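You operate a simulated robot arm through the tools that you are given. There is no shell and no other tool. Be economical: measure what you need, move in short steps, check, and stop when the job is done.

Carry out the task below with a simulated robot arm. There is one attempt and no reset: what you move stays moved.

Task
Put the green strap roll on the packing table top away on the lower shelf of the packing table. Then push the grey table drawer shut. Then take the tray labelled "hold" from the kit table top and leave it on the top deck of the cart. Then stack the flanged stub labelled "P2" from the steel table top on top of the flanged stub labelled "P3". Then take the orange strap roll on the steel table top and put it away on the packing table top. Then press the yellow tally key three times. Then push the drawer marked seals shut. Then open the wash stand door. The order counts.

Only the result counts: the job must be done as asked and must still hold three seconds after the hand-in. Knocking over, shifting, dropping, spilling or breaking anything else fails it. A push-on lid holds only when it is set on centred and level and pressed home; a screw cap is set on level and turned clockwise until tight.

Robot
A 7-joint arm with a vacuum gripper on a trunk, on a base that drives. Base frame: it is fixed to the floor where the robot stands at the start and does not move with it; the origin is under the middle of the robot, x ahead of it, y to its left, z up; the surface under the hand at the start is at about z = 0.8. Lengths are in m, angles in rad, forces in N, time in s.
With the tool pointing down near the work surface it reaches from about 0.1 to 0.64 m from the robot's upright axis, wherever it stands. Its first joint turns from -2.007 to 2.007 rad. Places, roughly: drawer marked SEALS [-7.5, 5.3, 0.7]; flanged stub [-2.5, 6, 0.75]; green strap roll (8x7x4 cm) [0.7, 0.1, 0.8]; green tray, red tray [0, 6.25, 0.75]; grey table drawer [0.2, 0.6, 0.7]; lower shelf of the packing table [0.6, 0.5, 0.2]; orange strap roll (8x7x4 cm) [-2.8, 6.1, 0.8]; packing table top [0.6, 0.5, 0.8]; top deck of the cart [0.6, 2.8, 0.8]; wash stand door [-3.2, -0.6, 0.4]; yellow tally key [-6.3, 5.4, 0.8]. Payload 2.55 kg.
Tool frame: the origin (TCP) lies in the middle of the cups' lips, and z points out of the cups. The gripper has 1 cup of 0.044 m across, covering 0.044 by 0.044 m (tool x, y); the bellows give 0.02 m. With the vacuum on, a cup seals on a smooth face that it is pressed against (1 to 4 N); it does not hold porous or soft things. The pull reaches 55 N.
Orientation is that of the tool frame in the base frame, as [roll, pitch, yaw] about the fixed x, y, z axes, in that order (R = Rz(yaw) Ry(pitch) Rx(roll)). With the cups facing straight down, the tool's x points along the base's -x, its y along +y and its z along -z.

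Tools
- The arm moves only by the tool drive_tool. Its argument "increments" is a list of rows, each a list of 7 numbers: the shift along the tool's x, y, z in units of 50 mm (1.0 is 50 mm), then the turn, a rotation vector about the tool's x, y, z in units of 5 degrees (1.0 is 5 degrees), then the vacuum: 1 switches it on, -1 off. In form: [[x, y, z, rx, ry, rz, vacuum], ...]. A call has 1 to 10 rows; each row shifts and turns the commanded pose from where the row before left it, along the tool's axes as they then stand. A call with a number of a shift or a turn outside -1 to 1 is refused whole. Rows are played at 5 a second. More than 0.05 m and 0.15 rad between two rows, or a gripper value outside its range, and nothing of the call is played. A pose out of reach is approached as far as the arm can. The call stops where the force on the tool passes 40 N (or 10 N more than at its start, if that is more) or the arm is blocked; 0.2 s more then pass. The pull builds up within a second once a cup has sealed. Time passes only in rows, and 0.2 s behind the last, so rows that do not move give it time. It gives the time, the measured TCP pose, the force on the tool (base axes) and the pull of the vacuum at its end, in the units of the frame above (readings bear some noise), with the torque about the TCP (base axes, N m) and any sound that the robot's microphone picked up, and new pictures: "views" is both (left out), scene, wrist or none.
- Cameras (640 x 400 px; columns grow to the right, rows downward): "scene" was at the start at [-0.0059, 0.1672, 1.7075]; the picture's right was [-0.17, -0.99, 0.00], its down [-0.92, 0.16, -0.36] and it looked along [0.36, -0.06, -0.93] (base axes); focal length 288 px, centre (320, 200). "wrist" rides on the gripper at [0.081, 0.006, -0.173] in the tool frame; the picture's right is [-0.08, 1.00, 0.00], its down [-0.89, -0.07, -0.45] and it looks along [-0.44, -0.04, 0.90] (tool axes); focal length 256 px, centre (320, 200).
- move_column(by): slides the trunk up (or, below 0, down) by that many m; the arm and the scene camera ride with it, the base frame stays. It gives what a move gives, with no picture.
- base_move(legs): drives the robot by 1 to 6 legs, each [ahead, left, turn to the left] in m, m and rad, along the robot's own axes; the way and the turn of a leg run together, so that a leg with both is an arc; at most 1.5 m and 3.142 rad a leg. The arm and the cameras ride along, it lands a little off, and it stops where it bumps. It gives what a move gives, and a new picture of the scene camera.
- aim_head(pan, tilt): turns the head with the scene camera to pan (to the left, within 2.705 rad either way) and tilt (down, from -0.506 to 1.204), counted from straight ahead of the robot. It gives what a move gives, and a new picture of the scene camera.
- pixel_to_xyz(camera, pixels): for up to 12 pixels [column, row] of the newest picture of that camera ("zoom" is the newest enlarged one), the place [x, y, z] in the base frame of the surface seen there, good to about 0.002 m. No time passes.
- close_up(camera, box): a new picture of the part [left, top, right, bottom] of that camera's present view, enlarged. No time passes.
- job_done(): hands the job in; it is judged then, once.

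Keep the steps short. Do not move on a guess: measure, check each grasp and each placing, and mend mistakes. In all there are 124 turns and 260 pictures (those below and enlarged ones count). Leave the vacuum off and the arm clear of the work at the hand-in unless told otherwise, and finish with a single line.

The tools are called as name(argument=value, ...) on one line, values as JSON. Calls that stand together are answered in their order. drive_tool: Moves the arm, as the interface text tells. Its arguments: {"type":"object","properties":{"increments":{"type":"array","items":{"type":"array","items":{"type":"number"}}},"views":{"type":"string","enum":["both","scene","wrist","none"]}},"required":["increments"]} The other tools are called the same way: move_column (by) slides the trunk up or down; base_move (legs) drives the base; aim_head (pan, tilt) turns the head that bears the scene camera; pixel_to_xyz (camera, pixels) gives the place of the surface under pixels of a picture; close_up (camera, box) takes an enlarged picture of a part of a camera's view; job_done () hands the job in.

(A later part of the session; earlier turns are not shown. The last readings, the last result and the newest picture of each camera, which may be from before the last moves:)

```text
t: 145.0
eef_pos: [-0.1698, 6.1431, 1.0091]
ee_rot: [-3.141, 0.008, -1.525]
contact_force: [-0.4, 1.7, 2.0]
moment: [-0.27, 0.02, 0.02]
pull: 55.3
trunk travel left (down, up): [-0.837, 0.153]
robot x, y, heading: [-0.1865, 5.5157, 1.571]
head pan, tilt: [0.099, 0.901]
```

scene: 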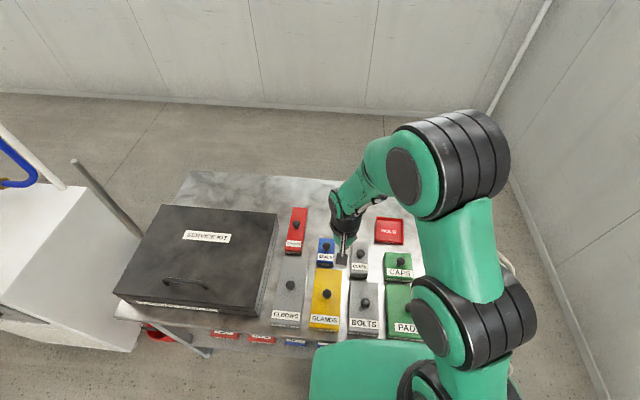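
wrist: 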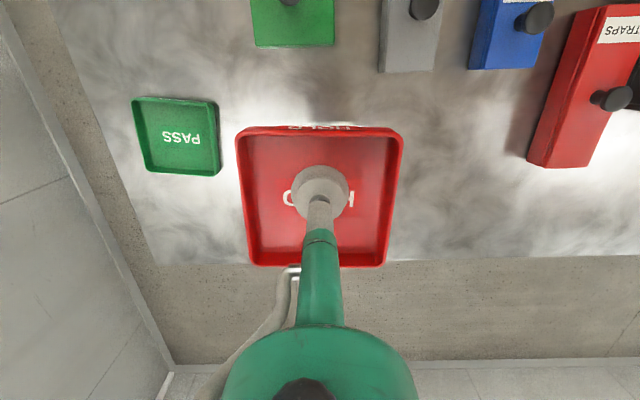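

Tray held. Back off, turn to face +x, and drive down beside the cart.

base_move(legs=[[-0.8, 0.4, 0], [0, 0, -1.571], [0, -1.4, 0]])

aim_head(pan=-0.1, tilt=0.7)

```text
t: 160.1
eef_pos: [0.061, 3.3091, 1.0049]
ee_rot: [-3.139, -0.003, -3.08]
contact_force: [0.1, 0.2, -2.6]
moment: [0.03, 0.02, 0.03]
pull: 54.5
trunk travel left (down, up): [-0.837, 0.153]
robot x, y, heading: [-0.5611, 3.3146, 0.017]
head pan, tilt: [0.099, 0.901]
```

scene: 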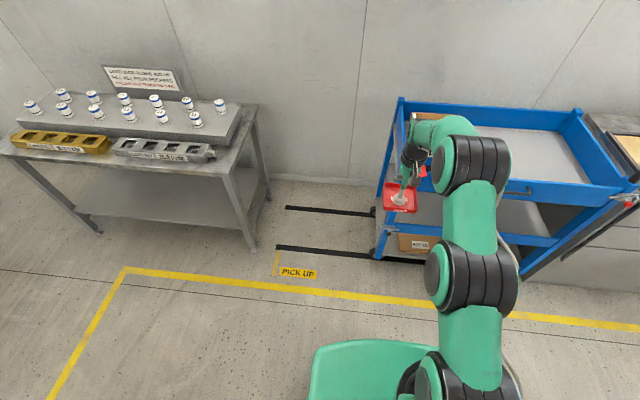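

```text
t: 160.8
eef_pos: [0.0622, 3.3096, 1.0032]
ee_rot: [-3.14, -0.003, -3.079]
contact_force: [0.4, 0.3, -1.5]
moment: [-0.02, 0.01, 0.02]
pull: 54.4
trunk travel left (down, up): [-0.837, 0.153]
robot x, y, heading: [-0.5619, 3.3127, 0.018]
head pan, tilt: [-0.099, 0.7]
```

scene: 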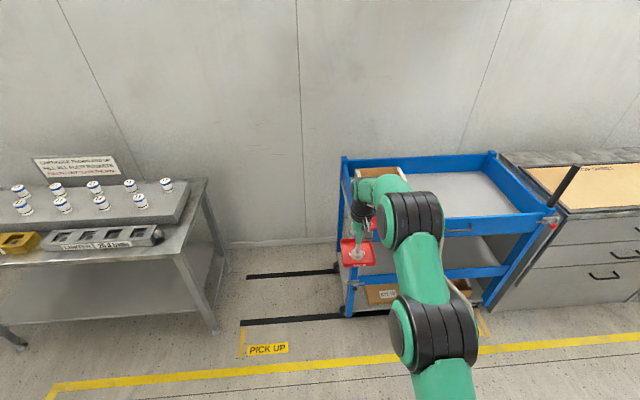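

pixel_to_xyz(camera="scene", pixels=[[470, 195], [440, 200], [490, 185], [500, 205], [445, 224], [510, 220], [348, 160], [490, 158], [450, 178], [385, 172], [545, 215], [575, 175]])

base_move(legs=[[0, -0.55, -0.017]])

```text
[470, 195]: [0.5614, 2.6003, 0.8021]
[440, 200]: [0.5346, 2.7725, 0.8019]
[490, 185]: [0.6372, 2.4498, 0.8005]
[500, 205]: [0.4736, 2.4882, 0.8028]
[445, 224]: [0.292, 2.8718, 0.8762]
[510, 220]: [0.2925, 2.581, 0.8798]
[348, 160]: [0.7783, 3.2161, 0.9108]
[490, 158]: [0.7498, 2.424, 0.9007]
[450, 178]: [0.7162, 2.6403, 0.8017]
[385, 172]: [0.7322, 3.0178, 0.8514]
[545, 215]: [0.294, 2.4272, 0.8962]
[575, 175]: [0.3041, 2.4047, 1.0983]
```

```text
t: 164.0
eef_pos: [0.0674, 2.7521, 1.0029]
ee_rot: [-3.141, -0.003, -3.091]
contact_force: [-0.6, -0.8, -1.5]
moment: [0.03, 0.01, 0.03]
pull: 55.3
trunk travel left (down, up): [-0.837, 0.153]
robot x, y, heading: [-0.5534, 2.7614, 0.003]
head pan, tilt: [-0.099, 0.7]
```

scene: 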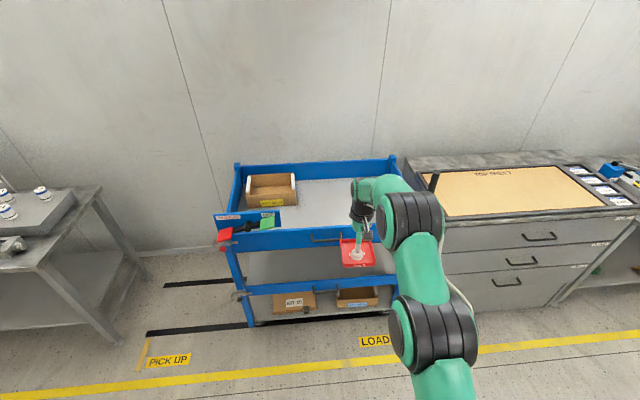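

pixel_to_xyz(camera="scene", pixels=[[250, 202], [298, 203], [296, 178], [272, 200], [340, 205], [330, 195], [434, 182], [380, 160]])

base_move(legs=[[0.44, -0.06, 0]])

drive_tool(increments=[[0, 0, 0, 0, 0, 0, 1]], views="wrist")

```text
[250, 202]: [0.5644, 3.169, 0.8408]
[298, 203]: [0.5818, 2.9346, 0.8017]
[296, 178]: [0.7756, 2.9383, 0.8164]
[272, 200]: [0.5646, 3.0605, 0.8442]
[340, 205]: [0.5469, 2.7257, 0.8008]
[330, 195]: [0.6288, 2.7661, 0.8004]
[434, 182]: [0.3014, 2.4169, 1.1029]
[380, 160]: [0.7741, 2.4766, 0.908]
```

```text
t: 166.7
eef_pos: [0.5038, 2.6886, 1.0032]
ee_rot: [-3.14, -0.005, -3.098]
contact_force: [0.7, -0.1, -2.4]
moment: [0.0, 0.0, -0.02]
pull: 55.3
trunk travel left (down, up): [-0.837, 0.153]
robot x, y, heading: [-0.1137, 2.7021, -0.005]
head pan, tilt: [-0.099, 0.7]
```

scene: 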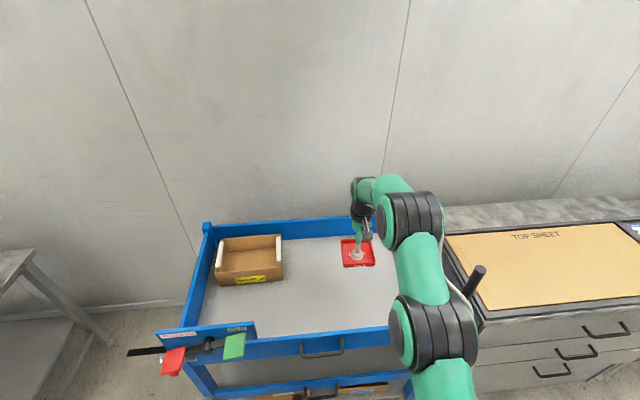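

```text
t: 167.1
eef_pos: [0.5028, 2.6879, 1.0031]
ee_rot: [-3.14, -0.006, -3.098]
contact_force: [0.0, 0.3, -2.2]
moment: [-0.02, -0.01, 0.0]
pull: 54.7
trunk travel left (down, up): [-0.837, 0.153]
robot x, y, heading: [-0.1154, 2.7006, -0.002]
head pan, tilt: [-0.099, 0.7]
```

wrist: 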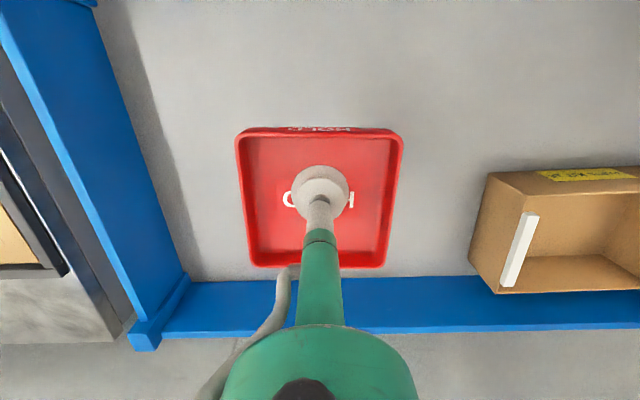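

Lower to the deck (expected contact at z≈0.806).

drive_tool(increments=[[0, 0, 1, 0, 0, 0, 1], [0, 0, 1, 0, 0, 0, 1], [0, 0, 1, 0, 0, 0, 1], [0, 0, 0.5, 0, 0, 0, 1], [0, 0, 0.2, 0, 0, 0, 1]], views="none")

```text
t: 168.3
eef_pos: [0.504, 2.6848, 0.818]
ee_rot: [-3.141, -0.006, -3.098]
contact_force: [0.5, -0.3, -1.5]
moment: [-0.03, 0.01, -0.02]
pull: 54.8
trunk travel left (down, up): [-0.837, 0.153]
robot x, y, heading: [-0.1155, 2.6994, -0.006]
head pan, tilt: [-0.099, 0.7]
```

drive_tool(increments=[[0, 0, 0.14, 0, 0, 0, 1], [0, 0, 0.06, 0, 0, 0, 1], [0, 0, 0.04, 0, 0, 0, 1]], views="none")

```text
t: 169.1
eef_pos: [0.4994, 2.6863, 0.8039]
ee_rot: [-3.138, -0.011, -3.098]
contact_force: [-6.6, -0.7, -5.6]
moment: [0.03, -0.1, 0.02]
pull: 54.9
trunk travel left (down, up): [-0.837, 0.153]
robot x, y, heading: [-0.1165, 2.7042, -0.004]
head pan, tilt: [-0.099, 0.7]
```

In contact with the deck. Release and lift.

drive_tool(increments=[[0, 0, 0, 0, 0, 0, -1], [0, 0, 0, 0, 0, 0, -1], [0, 0, 0, 0, 0, 0, -1], [0, 0, 0, 0, 0, 0, -1], [0, 0, -0.3, 0, 0, 0, -1], [0, 0, -0.8, 0, 0, 0, -1], [0, 0, -1, 0, 0, 0, -1], [0, 0, -1, 0, 0, 0, -1], [0, 0, -1, 0, 0, 0, -1]], views="wrist")

```text
t: 171.1
eef_pos: [0.5029, 2.6886, 1.0137]
ee_rot: [-3.141, 0.002, -3.1]
contact_force: [-0.9, -0.5, 0.1]
moment: [0.0, 0.05, 0.03]
pull: 0.1
out of reach, approached as far as the arm can: row 9
trunk travel left (down, up): [-0.837, 0.153]
robot x, y, heading: [-0.1185, 2.7016, -0.004]
head pan, tilt: [-0.099, 0.7]
```

wrist: 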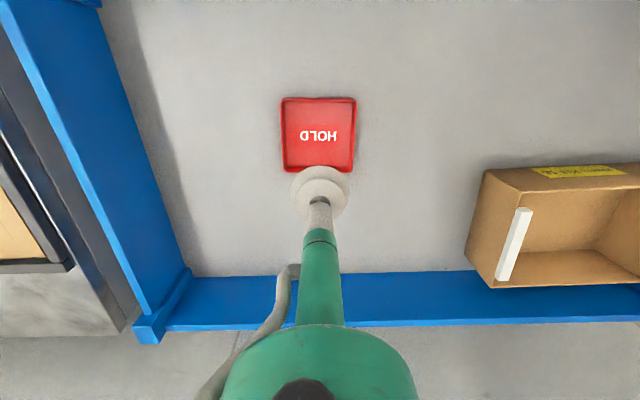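

Tray placed. Back off and drive up to y≈4.4, turning to face +y; then look toward the steel table.

base_move(legs=[[-0.5, 0, 0], [0, 1.5, 0], [0, 0.2, 1.571]])

aim_head(pan=0.9, tilt=0.45)

```text
t: 184.8
eef_pos: [-0.7267, 4.9278, 1.0099]
ee_rot: [-3.139, -0.002, -1.514]
contact_force: [0.7, -0.3, 0.5]
moment: [-0.01, -0.01, -0.03]
pull: 0.1
trunk travel left (down, up): [-0.837, 0.153]
robot x, y, heading: [-0.7359, 4.3127, 1.586]
head pan, tilt: [-0.099, 0.7]
cut short: leg 3
```

scene: 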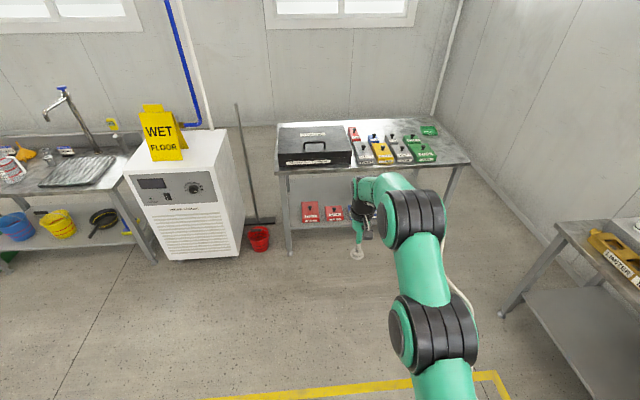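

```text
t: 186.1
eef_pos: [-0.7274, 4.9278, 1.0109]
ee_rot: [-3.141, -0.001, -1.513]
contact_force: [0.3, -0.5, 0.0]
moment: [0.0, -0.02, 0.01]
pull: 0.1
trunk travel left (down, up): [-0.837, 0.153]
robot x, y, heading: [-0.7323, 4.3094, 1.585]
head pan, tilt: [0.901, 0.45]
```

scene: 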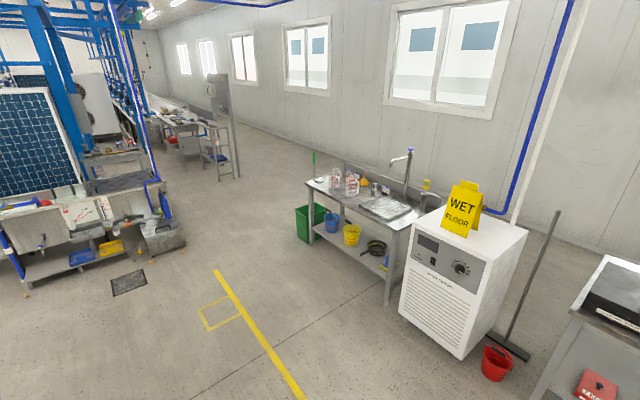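

Leg 3 was cut short; check on the left whether I touched anything.

aim_head(pan=2.1, tilt=0.8)

```text
t: 187.5
eef_pos: [-0.7255, 4.9279, 1.011]
ee_rot: [-3.14, -0.004, -1.514]
contact_force: [0.3, 0.6, -0.6]
moment: [0.0, 0.01, 0.03]
pull: 0.0
trunk travel left (down, up): [-0.837, 0.153]
robot x, y, heading: [-0.7295, 4.3135, 1.58]
head pan, tilt: [2.1, 0.799]
```

scene: 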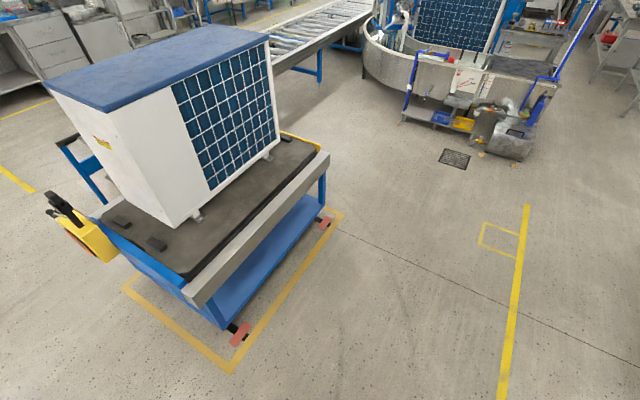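

Nothing touched: the dolly stands squarely in its yellow frame. Now look at the sink table (x≈-2.5) more closely.

aim_head(pan=0.8, tilt=0.5)

close_up(camera="scene", box=[230, 120, 420, 239])

```text
t: 189.0
eef_pos: [-0.726, 4.9282, 1.0101]
ee_rot: [-3.139, -0.004, -1.513]
contact_force: [0.9, -1.4, 0.5]
moment: [0.01, 0.05, 0.02]
pull: 0.1
trunk travel left (down, up): [-0.837, 0.153]
robot x, y, heading: [-0.7345, 4.3143, 1.582]
head pan, tilt: [0.799, 0.499]
```

scene: 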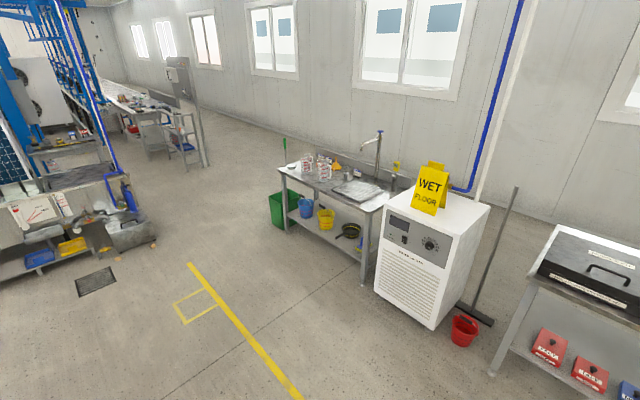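

```text
3.36 times, centred on (325, 180) of scene
```

zoom: 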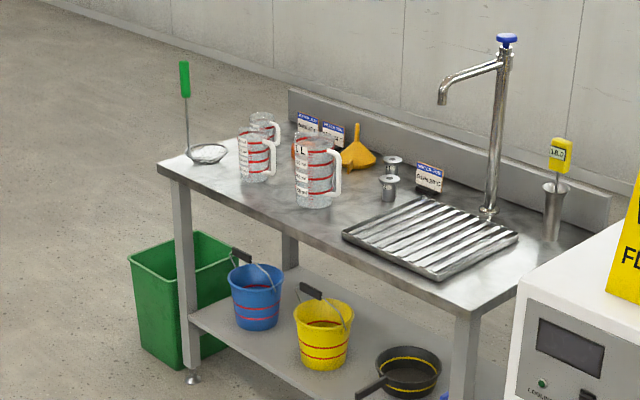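

pixel_to_xyz(camera="zoom", pixels=[[392, 160], [388, 180], [300, 150], [255, 165], [315, 170], [265, 120], [160, 165], [460, 305], [360, 155], [430, 175], [430, 235], [210, 153]])

base_move(legs=[[0.2, 1.3, 0], [0.1, 0.25, -0.01]])

aim_head(pan=0.1, tilt=0.75)

```text
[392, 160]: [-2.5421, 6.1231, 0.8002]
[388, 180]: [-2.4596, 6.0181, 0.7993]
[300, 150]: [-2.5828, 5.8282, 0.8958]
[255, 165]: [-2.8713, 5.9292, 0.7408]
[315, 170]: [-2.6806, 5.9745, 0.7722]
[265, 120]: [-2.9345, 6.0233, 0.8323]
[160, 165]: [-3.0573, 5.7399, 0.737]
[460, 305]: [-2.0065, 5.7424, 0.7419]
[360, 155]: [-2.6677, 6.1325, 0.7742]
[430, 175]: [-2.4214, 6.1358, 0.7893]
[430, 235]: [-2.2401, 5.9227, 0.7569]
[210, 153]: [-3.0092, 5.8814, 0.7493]
```

```text
t: 197.0
eef_pos: [-2.2616, 5.2088, 1.0103]
ee_rot: [-3.14, -0.004, -1.517]
contact_force: [-0.8, 0.9, 0.5]
moment: [0.0, -0.02, 0.01]
pull: 0.1
trunk travel left (down, up): [-0.837, 0.153]
robot x, y, heading: [-2.2687, 4.5903, 1.579]
head pan, tilt: [0.799, 0.499]
```

scene: 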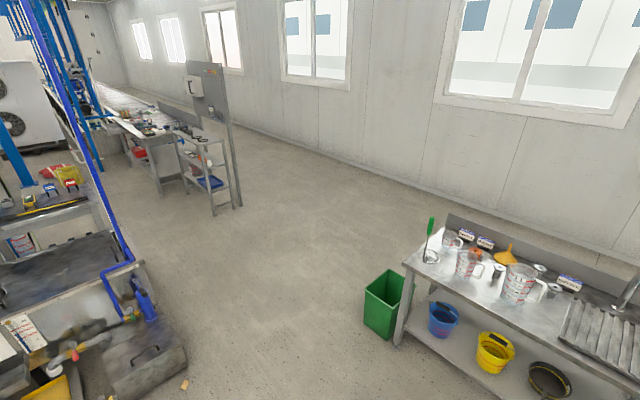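

```text
t: 198.1
eef_pos: [-2.2616, 5.2086, 1.0106]
ee_rot: [-3.14, -0.003, -1.516]
contact_force: [-0.7, -0.8, 0.4]
moment: [-0.05, 0.0, -0.01]
pull: 0.0
trunk travel left (down, up): [-0.837, 0.153]
robot x, y, heading: [-2.2713, 4.5965, 1.578]
head pan, tilt: [0.099, 0.75]
```

scene: 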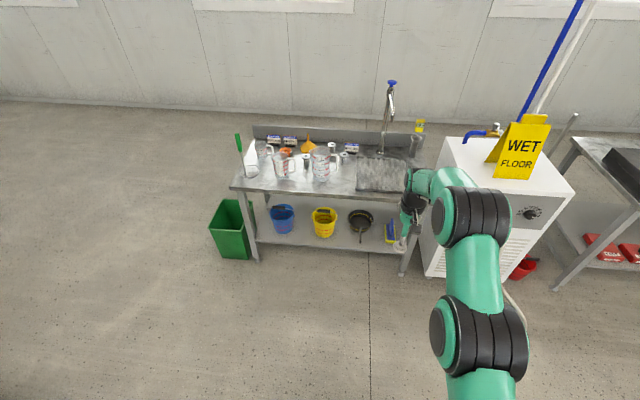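

base_move(legs=[[0.3, 0.3, 0]])

close_up(camera="scene", box=[240, 110, 440, 235])

```text
t: 200.7
eef_pos: [-2.5678, 5.5025, 1.0103]
ee_rot: [-3.14, -0.005, -1.508]
contact_force: [0.0, -0.4, -0.3]
moment: [0.01, -0.01, -0.01]
pull: 0.0
trunk travel left (down, up): [-0.837, 0.153]
robot x, y, heading: [-2.5695, 4.8801, 1.591]
head pan, tilt: [0.099, 0.75]
```

scene: 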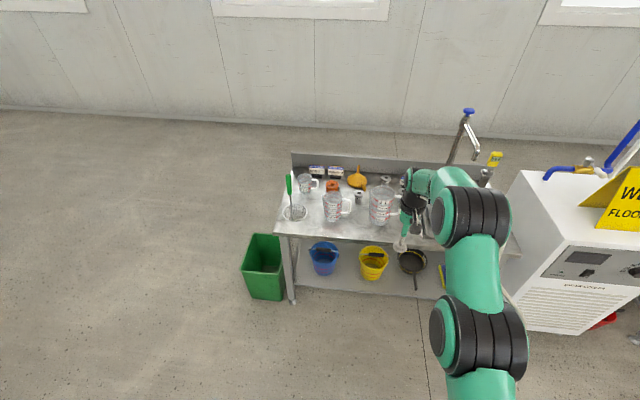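

```text
3.20 times, centred on (340, 172) of scene
```

zoom: 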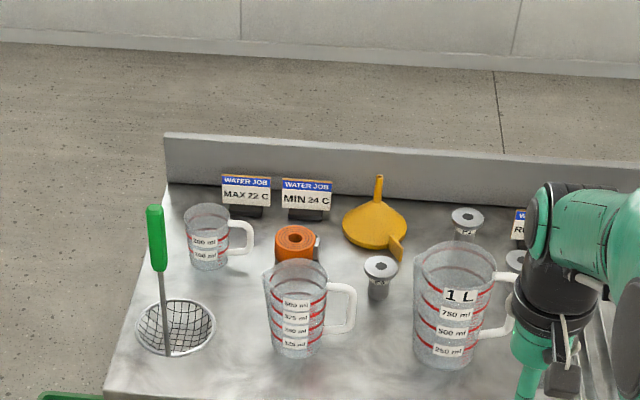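

Three stubs seen (zoom 380,270; 467,222; 515,262). I drive in a bit and use the wrist camera to read labels.

base_move(legs=[[0.28, 0.02, -0.018]])

drive_tool(increments=[[0, 0, 0, 0, 0, 0, -1]], views="wrist")

```text
t: 202.6
eef_pos: [-2.5746, 5.7842, 1.0101]
ee_rot: [-3.138, -0.004, -1.532]
contact_force: [-0.6, 0.9, 0.8]
moment: [-0.01, -0.01, 0.01]
pull: 0.0
trunk travel left (down, up): [-0.837, 0.153]
robot x, y, heading: [-2.5939, 5.1636, 1.566]
head pan, tilt: [0.099, 0.75]
```

scene: 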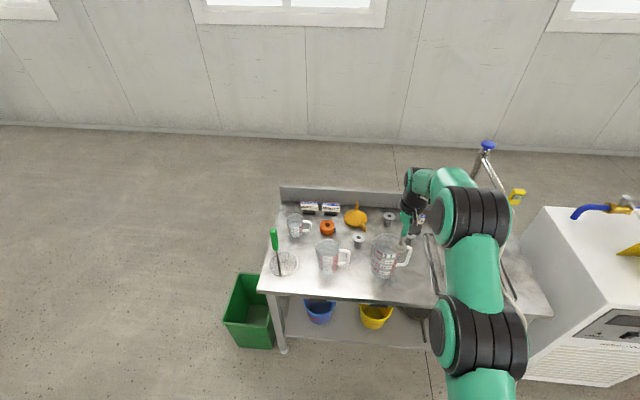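

```text
t: 203.0
eef_pos: [-2.5762, 5.7833, 1.0096]
ee_rot: [-3.14, -0.005, -1.53]
contact_force: [0.3, -0.5, 0.0]
moment: [-0.01, -0.02, 0.03]
pull: 0.0
trunk travel left (down, up): [-0.837, 0.153]
robot x, y, heading: [-2.5874, 5.1655, 1.567]
head pan, tilt: [0.099, 0.75]
```

wrist: 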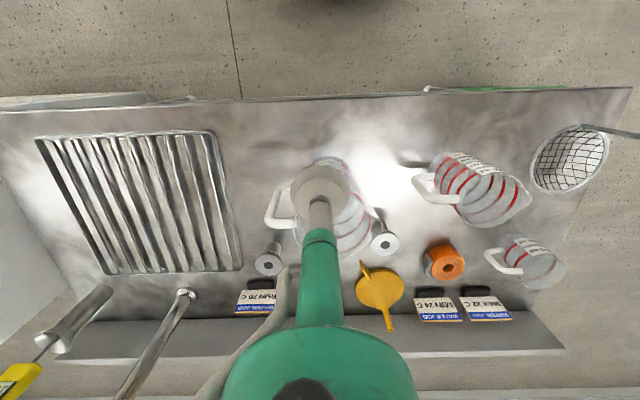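

close_up(camera="wrist", box=[230, 225, 310, 275])

close_up(camera="wrist", box=[345, 210, 425, 260])

close_up(camera="scene", box=[340, 200, 436, 260])

```text
8.00 times, centred on (270, 250) of wrist
```

zoom: 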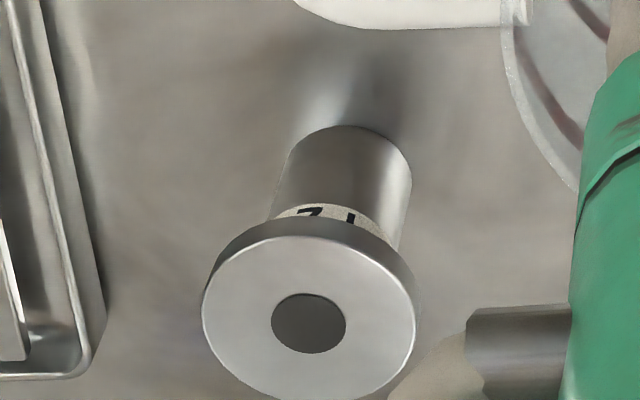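

```text
8.00 times, centred on (385, 235) of wrist
```

zoom: 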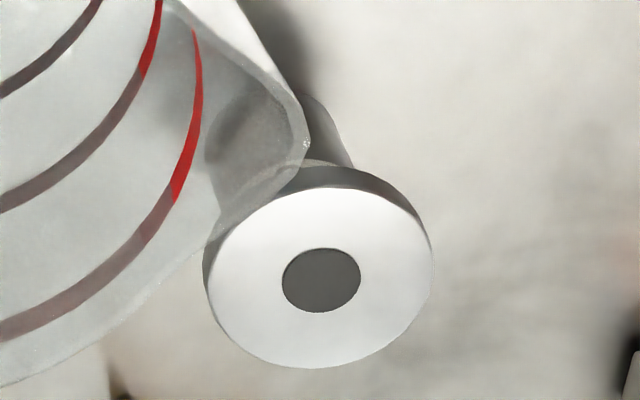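

```text
6.67 times, centred on (388, 230) of scene
```

zoom: 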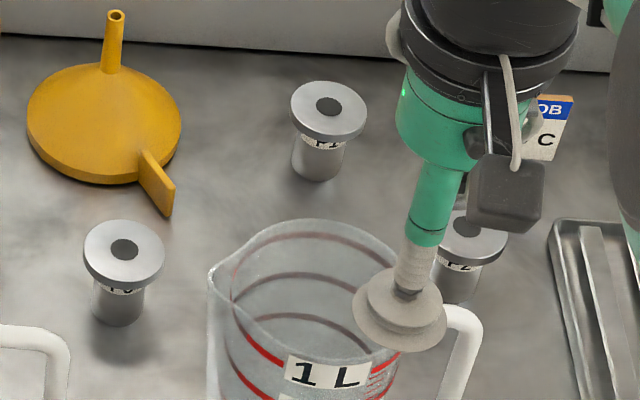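

close_up(camera="scene", box=[348, 232, 372, 247])

close_up(camera="scene", box=[396, 228, 420, 243])

pixel_to_xyz(camera="wrist", pixels=[[268, 265], [260, 262], [277, 262], [268, 257], [268, 273], [385, 245], [376, 243], [395, 243], [385, 235], [386, 252], [268, 241], [330, 170]])

```text
16.00 times, centred on (360, 240) of scene
```

zoom: 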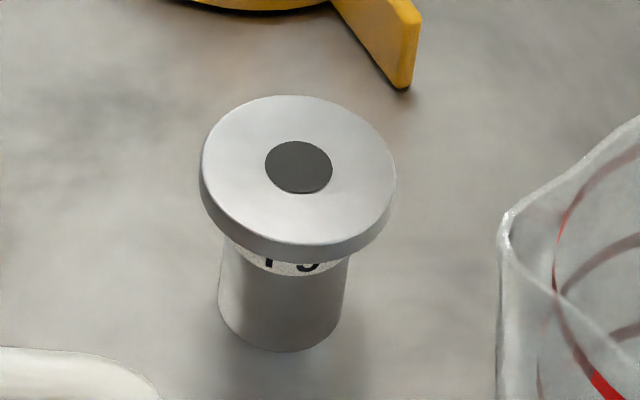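

```text
16.00 times, centred on (408, 236) of scene
```

zoom: 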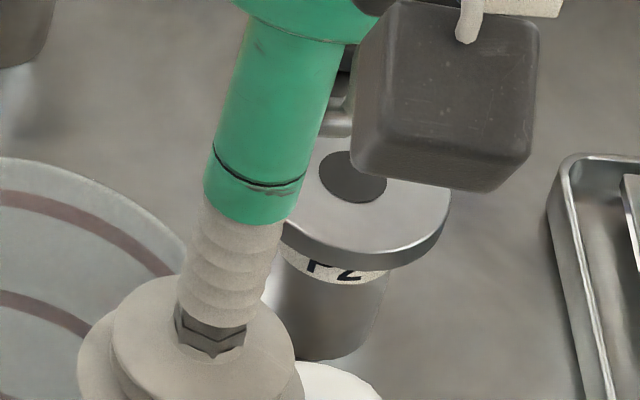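

```text
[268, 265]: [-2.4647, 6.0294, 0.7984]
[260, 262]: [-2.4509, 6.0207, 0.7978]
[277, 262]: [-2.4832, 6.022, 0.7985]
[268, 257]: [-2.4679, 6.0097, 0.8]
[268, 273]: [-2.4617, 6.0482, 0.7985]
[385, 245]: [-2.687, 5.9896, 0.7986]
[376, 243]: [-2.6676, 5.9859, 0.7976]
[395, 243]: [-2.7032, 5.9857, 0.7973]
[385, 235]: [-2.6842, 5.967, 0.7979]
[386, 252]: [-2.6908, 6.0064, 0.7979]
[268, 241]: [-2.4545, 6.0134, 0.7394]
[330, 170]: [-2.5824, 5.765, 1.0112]
```

Right is P2, left is P3, middle P1. P2 top centre ≈(-2.466, 6.030, 0.7985); P3 ≈(-2.687, 5.989, 0.798). Check the tap, as the arm comes near.

pixel_to_xyz(camera="scene", pixels=[[487, 145], [485, 160], [475, 176], [473, 186], [493, 190], [500, 220], [517, 195], [385, 245], [400, 250], [327, 245]])

close_up(camera="scene", box=[400, 130, 560, 230])

```text
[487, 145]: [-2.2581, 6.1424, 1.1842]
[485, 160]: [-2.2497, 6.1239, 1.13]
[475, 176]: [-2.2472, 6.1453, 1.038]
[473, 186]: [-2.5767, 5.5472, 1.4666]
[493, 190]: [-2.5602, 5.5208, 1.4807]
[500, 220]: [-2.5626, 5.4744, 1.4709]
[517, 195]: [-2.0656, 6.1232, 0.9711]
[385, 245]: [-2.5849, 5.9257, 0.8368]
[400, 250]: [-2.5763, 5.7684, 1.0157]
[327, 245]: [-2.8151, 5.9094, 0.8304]
```

```text
4.00 times, centred on (480, 180) of scene
```

zoom: 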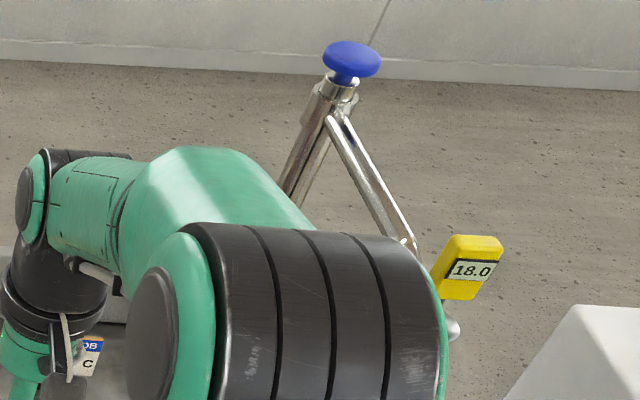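

Tap is at x≈-2.25, 0.2 m clear of P2. Drive ahead 0.27 with the hand at z 1.01, above the jugs.

base_move(legs=[[0.27, 0, 0]])

drive_tool(increments=[[0.4, -0.8, 0, 0, 0, 0, -1], [0.1, -0.8, 0, 0, 0, 0, -1], [0, 0, 0.5, 0, 0, 0, -1]], views="wrist")

```text
t: 204.9
eef_pos: [-2.5793, 6.0523, 1.0101]
ee_rot: [-3.14, -0.006, -1.522]
contact_force: [0.1, 1.2, -0.9]
moment: [-0.01, 0.0, -0.01]
pull: 0.1
trunk travel left (down, up): [-0.837, 0.153]
robot x, y, heading: [-2.5926, 5.4367, 1.574]
head pan, tilt: [0.099, 0.75]
```

scene: 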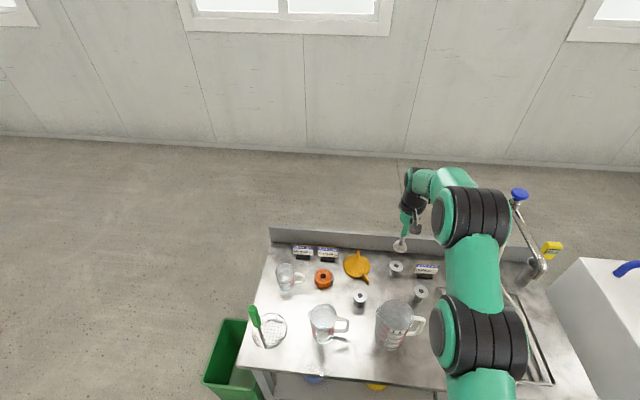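

```text
t: 205.8
eef_pos: [-2.4994, 6.0314, 0.986]
ee_rot: [-3.139, -0.003, -1.523]
contact_force: [1.5, -1.0, 0.3]
moment: [0.0, -0.02, -0.01]
pull: 0.0
trunk travel left (down, up): [-0.837, 0.153]
robot x, y, heading: [-2.5904, 5.4366, 1.575]
head pan, tilt: [0.099, 0.75]
```

wrist: 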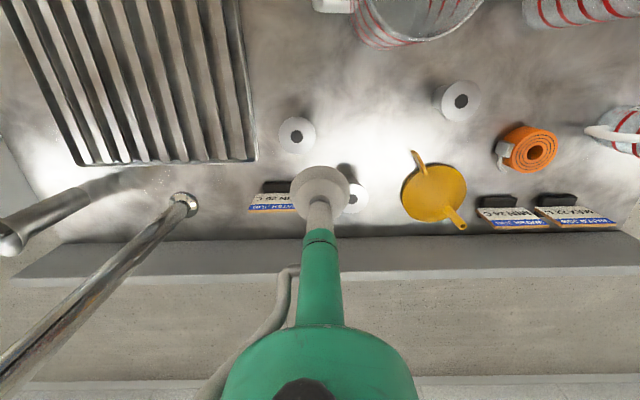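

close_up(camera="wrist", box=[265, 115, 329, 155])

pixel_to_xyz(camera="zoom", pixels=[[320, 110], [320, 280], [160, 200], [450, 200], [240, 130], [400, 260]])

pixel_to_xyz(camera="wrist", pixels=[[297, 122], [297, 150], [282, 136], [312, 136], [461, 84], [461, 119], [444, 101], [479, 101], [285, 190]])

```text
10.00 times, centred on (297, 135) of wrist
```

zoom: 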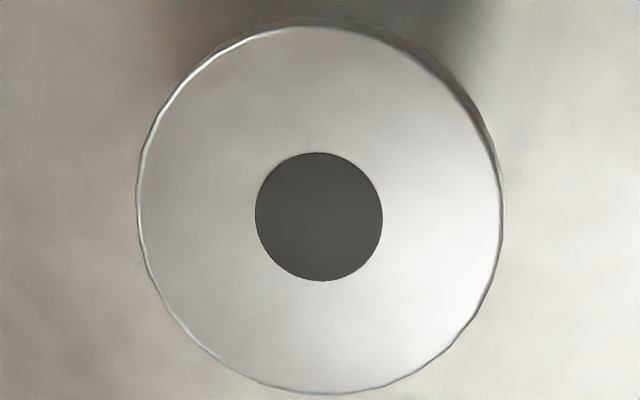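

```text
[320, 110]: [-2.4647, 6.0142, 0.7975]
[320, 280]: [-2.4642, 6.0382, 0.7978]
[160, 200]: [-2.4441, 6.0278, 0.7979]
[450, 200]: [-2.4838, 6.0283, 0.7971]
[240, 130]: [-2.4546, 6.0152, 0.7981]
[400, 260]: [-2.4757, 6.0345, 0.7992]
```

```text
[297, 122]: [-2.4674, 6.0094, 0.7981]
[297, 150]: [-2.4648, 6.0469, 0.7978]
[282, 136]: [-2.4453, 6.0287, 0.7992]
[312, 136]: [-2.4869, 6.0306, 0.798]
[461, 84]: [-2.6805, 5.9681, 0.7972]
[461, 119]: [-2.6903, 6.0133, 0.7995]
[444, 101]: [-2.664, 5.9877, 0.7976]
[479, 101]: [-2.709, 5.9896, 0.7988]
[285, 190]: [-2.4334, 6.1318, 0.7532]
```

P2 centre (-2.466, 6.029). Move over it and down to z≈0.82.

drive_tool(increments=[[0.08, -0.666, 0, 0, 0, 0, -1], [0, 0, 0.9, 0, 0, 0, -1], [0, 0, 0.9, 0, 0, 0, -1], [0, 0, 0.9, 0, 0, 0, -1], [0, 0, 0.6, 0, 0, 0, -1]], views="wrist")

```text
t: 206.9
eef_pos: [-2.4602, 6.0261, 0.8197]
ee_rot: [-3.139, -0.003, -1.522]
contact_force: [0.5, 1.1, 0.2]
moment: [0.0, 0.01, 0.0]
pull: 0.1
trunk travel left (down, up): [-0.837, 0.153]
robot x, y, heading: [-2.5915, 5.4338, 1.582]
head pan, tilt: [0.099, 0.75]
```

wrist: 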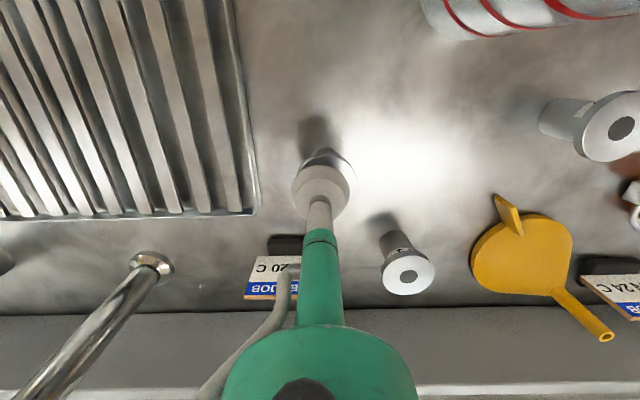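

close_up(camera="wrist", box=[272, 140, 368, 200])

drive_tool(increments=[[0, 0, 0, 0, 0, 0, -1]], views="none")

```text
6.67 times, centred on (320, 170) of wrist
```

zoom: 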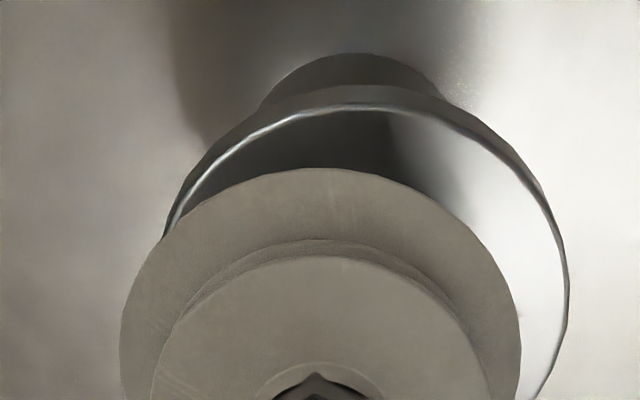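

```text
t: 207.3
eef_pos: [-2.4628, 6.0248, 0.8194]
ee_rot: [-3.139, -0.003, -1.522]
contact_force: [0.7, 0.7, 0.4]
moment: [0.01, 0.03, -0.03]
pull: 0.0
trunk travel left (down, up): [-0.837, 0.153]
robot x, y, heading: [-2.5913, 5.436, 1.574]
head pan, tilt: [0.099, 0.75]
```

The cup sits ~5 mm right and 3 mm short of centre; correct by tool y +5 mm, x −3 mm and check again closer.

drive_tool(increments=[[-0.06, 0.105, 0, 0, 0, 0, -1], [0, 0, 0.2, 0, 0, 0, -1]], views="none")

close_up(camera="wrist", box=[272, 140, 368, 200])

```text
t: 207.9
eef_pos: [-2.4665, 6.0289, 0.8097]
ee_rot: [-3.14, -0.005, -1.521]
contact_force: [0.0, 0.6, 0.2]
moment: [0.04, 0.04, -0.01]
pull: 0.1
trunk travel left (down, up): [-0.837, 0.153]
robot x, y, heading: [-2.5896, 5.4342, 1.574]
head pan, tilt: [0.099, 0.75]
```

```text
6.67 times, centred on (320, 170) of wrist
```

zoom: 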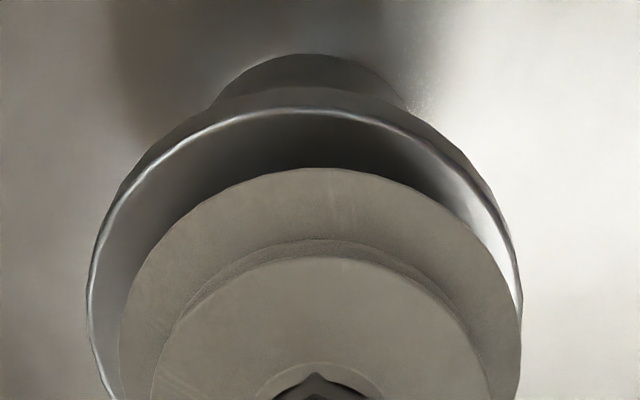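

Nearly centred: 1.8 mm correction, then press with vacuum.

drive_tool(increments=[[0, -0.035, 0.1, 0, 0, 0, 1], [0, 0, 0.12, 0, 0, 0, 1], [0, 0, 0.04, 0, 0, 0, 1], [0, 0, 0, 0, 0, 0, 1], [0, 0, 0, 0, 0, 0, 1]], views="none")

```text
t: 209.2
eef_pos: [-2.4672, 6.0309, 0.7974]
ee_rot: [-3.139, -0.002, -1.523]
contact_force: [0.1, -1.2, 0.9]
moment: [-0.05, -0.1, -0.05]
pull: 55.0
trunk travel left (down, up): [-0.837, 0.153]
robot x, y, heading: [-2.5931, 5.4318, 1.581]
head pan, tilt: [0.099, 0.75]
```

Sealed. Lift 0.2 m, then carry over toward P3.

drive_tool(increments=[[0, 0, -0.3, 0, 0, 0, 1], [0, 0, -0.8, 0, 0, 0, 1], [0, 0, -0.9, 0, 0, 0, 1], [0, 0, -0.9, 0, 0, 0, 1], [0, 0, -0.9, 0, 0, 0, 1]], views="none")

drive_tool(increments=[[0.12, 0.85, 0, 0, 0, 0, 1], [0.12, 0.85, 0, 0, 0, 0, 1], [0.12, 0.85, 0, 0, 0, 0, 1], [0.12, 0.85, 0, 0, 0, 0, 1]], views="wrist")

```text
t: 210.3
eef_pos: [-2.4669, 6.032, 0.9885]
ee_rot: [-3.14, -0.005, -1.521]
contact_force: [-0.2, -0.4, -3.2]
moment: [-0.06, -0.04, -0.01]
pull: 54.8
trunk travel left (down, up): [-0.837, 0.153]
robot x, y, heading: [-2.5912, 5.4352, 1.571]
head pan, tilt: [0.099, 0.75]
```

```text
t: 211.3
eef_pos: [-2.6392, 5.9976, 0.9855]
ee_rot: [-3.14, -0.002, -1.522]
contact_force: [-0.4, -0.4, -2.3]
moment: [-0.09, -0.12, 0.0]
pull: 55.0
trunk travel left (down, up): [-0.837, 0.153]
robot x, y, heading: [-2.5879, 5.4333, 1.57]
head pan, tilt: [0.099, 0.75]
```

wrist: 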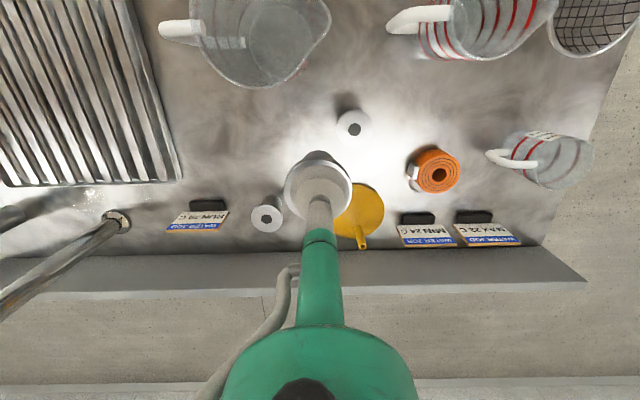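

Held. Zoom on P3 at (354,126) for its exact centre.

close_up(camera="wrist", box=[322, 106, 386, 146])

pixel_to_xyz(camera="zoom", pixels=[[320, 90], [320, 310], [180, 200], [450, 200], [220, 130], [420, 270], [220, 270], [420, 130]])

```text
10.00 times, centred on (354, 126) of wrist
```

zoom: 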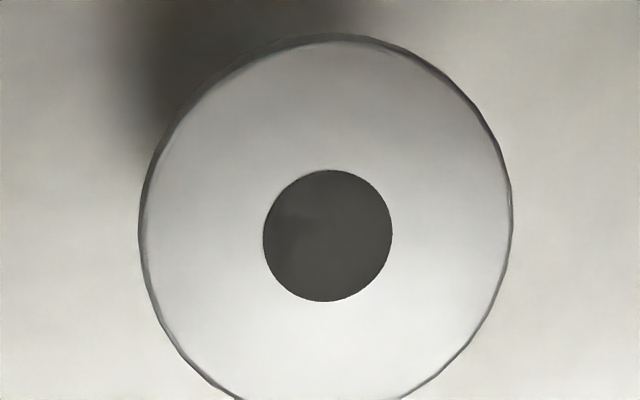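

```text
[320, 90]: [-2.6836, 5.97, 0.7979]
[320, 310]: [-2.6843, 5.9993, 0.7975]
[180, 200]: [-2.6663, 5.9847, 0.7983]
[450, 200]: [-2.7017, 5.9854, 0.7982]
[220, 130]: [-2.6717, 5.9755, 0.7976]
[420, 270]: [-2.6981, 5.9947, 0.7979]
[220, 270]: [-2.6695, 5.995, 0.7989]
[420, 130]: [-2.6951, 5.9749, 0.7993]
```

P3 centre (-2.6854, 5.9889). Move over and re-read.

drive_tool(increments=[[0.055, 0.49, 0, 0, 0, 0, 1], [0.055, 0.49, 0, 0, 0, 0, 1], [0, 0, 0, 0, 0, 0, 1], [0, 0, 0, 0, 0, 0, 1]], views="none")

drive_tool(increments=[[0, 0, 0.9, 0, 0, 0, 1], [0, 0, 0.9, 0, 0, 0, 1], [0, 0, 0, 0, 0, 0, 1]], views="wrist")

close_up(camera="wrist", box=[256, 110, 384, 190])

```text
t: 212.3
eef_pos: [-2.6894, 5.9907, 0.9872]
ee_rot: [-3.14, -0.003, -1.522]
contact_force: [-0.2, 0.3, -2.6]
moment: [-0.11, -0.11, 0.0]
pull: 55.0
trunk travel left (down, up): [-0.837, 0.153]
robot x, y, heading: [-2.5905, 5.4339, 1.57]
head pan, tilt: [0.099, 0.75]
```

```text
t: 213.2
eef_pos: [-2.6868, 5.9911, 0.8968]
ee_rot: [-3.139, -0.002, -1.522]
contact_force: [0.0, 0.6, -2.4]
moment: [-0.01, 0.02, -0.03]
pull: 55.2
trunk travel left (down, up): [-0.837, 0.153]
robot x, y, heading: [-2.5923, 5.4364, 1.578]
head pan, tilt: [0.099, 0.75]
```

wrist: 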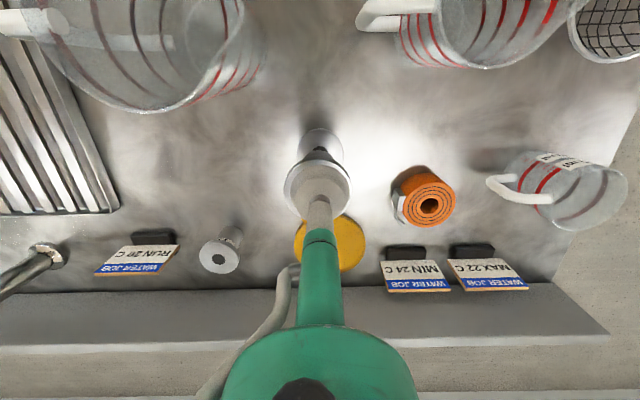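

```text
5.00 times, centred on (320, 150) of wrist
```

zoom: 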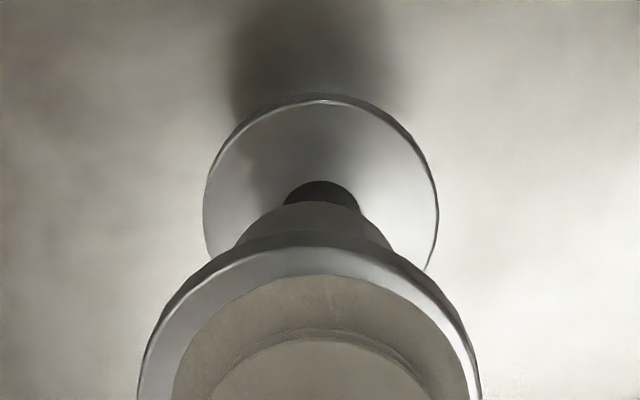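

Offsets are within ~1.2 mm sideways. Correct +1 mm and lower to touch (expected TCP z≈0.8555).

drive_tool(increments=[[0.01, 0.022, 0.4, 0, 0, 0, 1], [0, 0, 0.3, 0, 0, 0, 1], [0, 0, 0.06, 0, 0, 0, 1], [0, 0, 0, 0, 0, 0, 1]], views="none")

```text
t: 214.2
eef_pos: [-2.6874, 5.9899, 0.8603]
ee_rot: [-3.141, -0.004, -1.522]
contact_force: [0.0, 0.8, -2.9]
moment: [0.0, 0.01, 0.0]
pull: 55.0
trunk travel left (down, up): [-0.837, 0.153]
robot x, y, heading: [-2.5914, 5.4357, 1.571]
head pan, tilt: [0.099, 0.75]
```

drive_tool(increments=[[0, 0, 0.06, 0, 0, 0, 1], [0, 0, 0.04, 0, 0, 0, 1], [0, 0, 0, 0, 0, 0, 1]], views="wrist")

```text
t: 214.9
eef_pos: [-2.6868, 5.9905, 0.856]
ee_rot: [-3.141, -0.001, -1.522]
contact_force: [0.3, -1.1, 8.5]
moment: [-0.15, -0.11, 0.02]
pull: 54.4
trunk travel left (down, up): [-0.837, 0.153]
robot x, y, heading: [-2.5913, 5.4325, 1.576]
head pan, tilt: [0.099, 0.75]
```

wrist: 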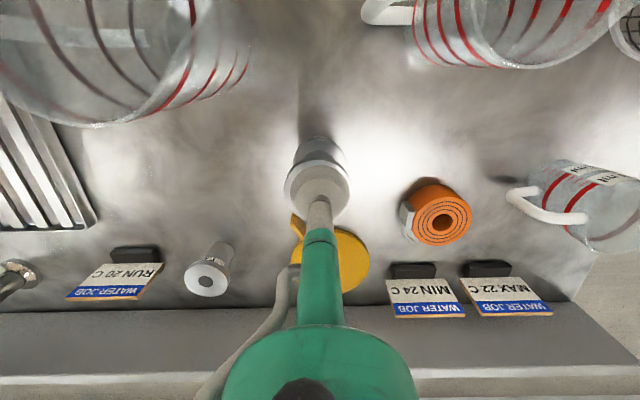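

Contact at 0.856 (as computed). Release, wait, lift.

drive_tool(increments=[[0, 0, 0, 0, 0, 0, -1], [0, 0, 0, 0, 0, 0, -1], [0, 0, 0, 0, 0, 0, -1], [0, 0, 0, 0, 0, 0, -1], [0, 0, 0, 0, 0, 0, -1], [0, 0, -0.1, 0, 0, 0, -1], [0, 0, -0.3, 0, 0, 0, -1], [0, 0, -0.8, 0, 0, 0, -1], [0, 0, -0.9, 0, 0, 0, -1]], views="wrist")

close_up(camera="wrist", box=[256, 110, 384, 190])

```text
t: 216.9
eef_pos: [-2.6874, 5.9904, 0.9606]
ee_rot: [-3.141, -0.003, -1.523]
contact_force: [-0.4, 0.4, -0.1]
moment: [-0.01, 0.01, 0.0]
pull: 0.0
trunk travel left (down, up): [-0.837, 0.153]
robot x, y, heading: [-2.593, 5.4346, 1.572]
head pan, tilt: [0.099, 0.75]
```

wrist: 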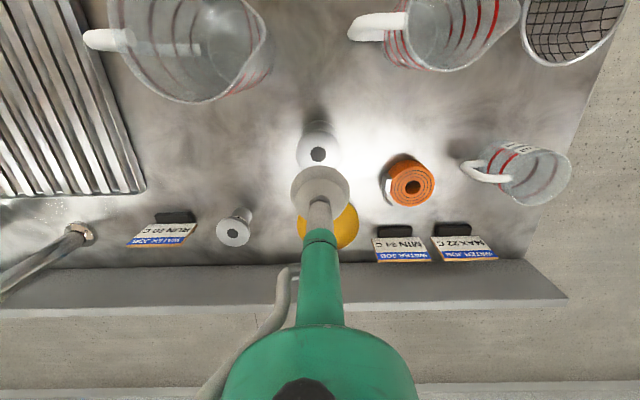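

```text
5.00 times, centred on (320, 150) of wrist
```

zoom: 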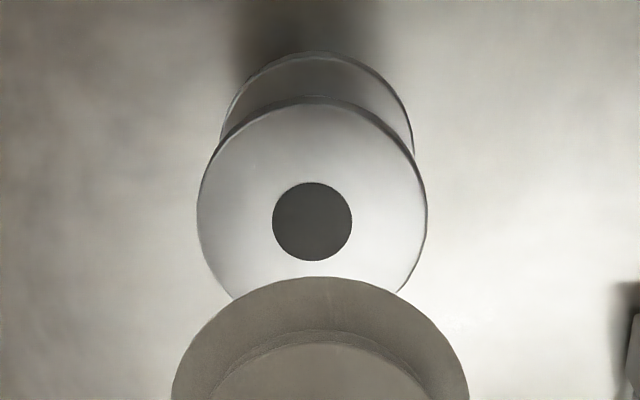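

P2 stands on P3 nicely. Now the orange roll at (412,187): measure its top.

close_up(camera="wrist", box=[372, 155, 452, 205])

pixel_to_xyz(camera="wrist", pixels=[[393, 186], [433, 186], [412, 172], [412, 203], [400, 176], [425, 199], [412, 187], [500, 170], [560, 160]])

```text
8.00 times, centred on (412, 180) of wrist
```

zoom: 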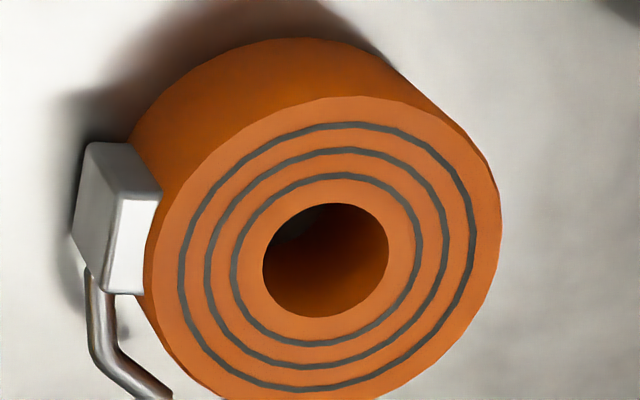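

```text
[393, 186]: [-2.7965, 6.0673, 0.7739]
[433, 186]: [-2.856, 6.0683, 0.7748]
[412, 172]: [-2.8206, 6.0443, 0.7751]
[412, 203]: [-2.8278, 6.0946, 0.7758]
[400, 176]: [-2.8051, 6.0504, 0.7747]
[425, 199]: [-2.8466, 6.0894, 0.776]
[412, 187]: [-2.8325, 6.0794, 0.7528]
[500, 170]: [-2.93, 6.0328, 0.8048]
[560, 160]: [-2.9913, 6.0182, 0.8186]
```

Roll top centre (-2.826, 6.0695), z 0.775. Shift the base 0.10 left, 0.02 ahead to reach it.

base_move(legs=[[0.02, 0.1, 0]])

drive_tool(increments=[[0, 0, 0, 0, 0, 0, -1]], views="wrist")

```text
t: 218.1
eef_pos: [-2.7867, 6.0107, 0.9603]
ee_rot: [-3.141, -0.004, -1.523]
contact_force: [0.0, -0.1, 0.3]
moment: [0.01, -0.01, 0.02]
pull: 0.0
trunk travel left (down, up): [-0.837, 0.153]
robot x, y, heading: [-2.6919, 5.4506, 1.572]
head pan, tilt: [0.099, 0.75]
```

scene: 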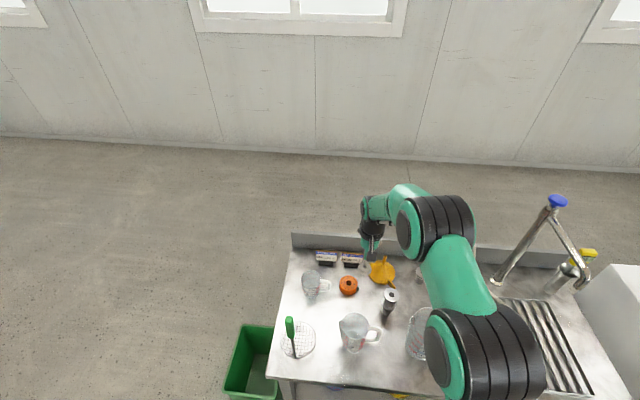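

```text
t: 218.5
eef_pos: [-2.7861, 6.0108, 0.9611]
ee_rot: [3.141, -0.002, -1.523]
contact_force: [-0.4, 0.4, -0.1]
moment: [-0.02, 0.0, 0.04]
pull: 0.1
trunk travel left (down, up): [-0.837, 0.153]
robot x, y, heading: [-2.6889, 5.4559, 1.574]
head pan, tilt: [0.099, 0.75]
```

wrist: 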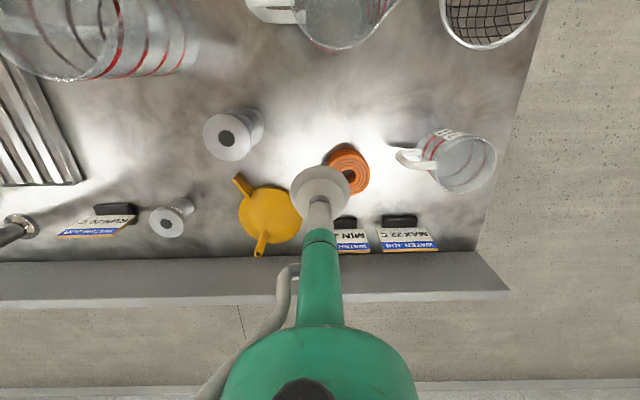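

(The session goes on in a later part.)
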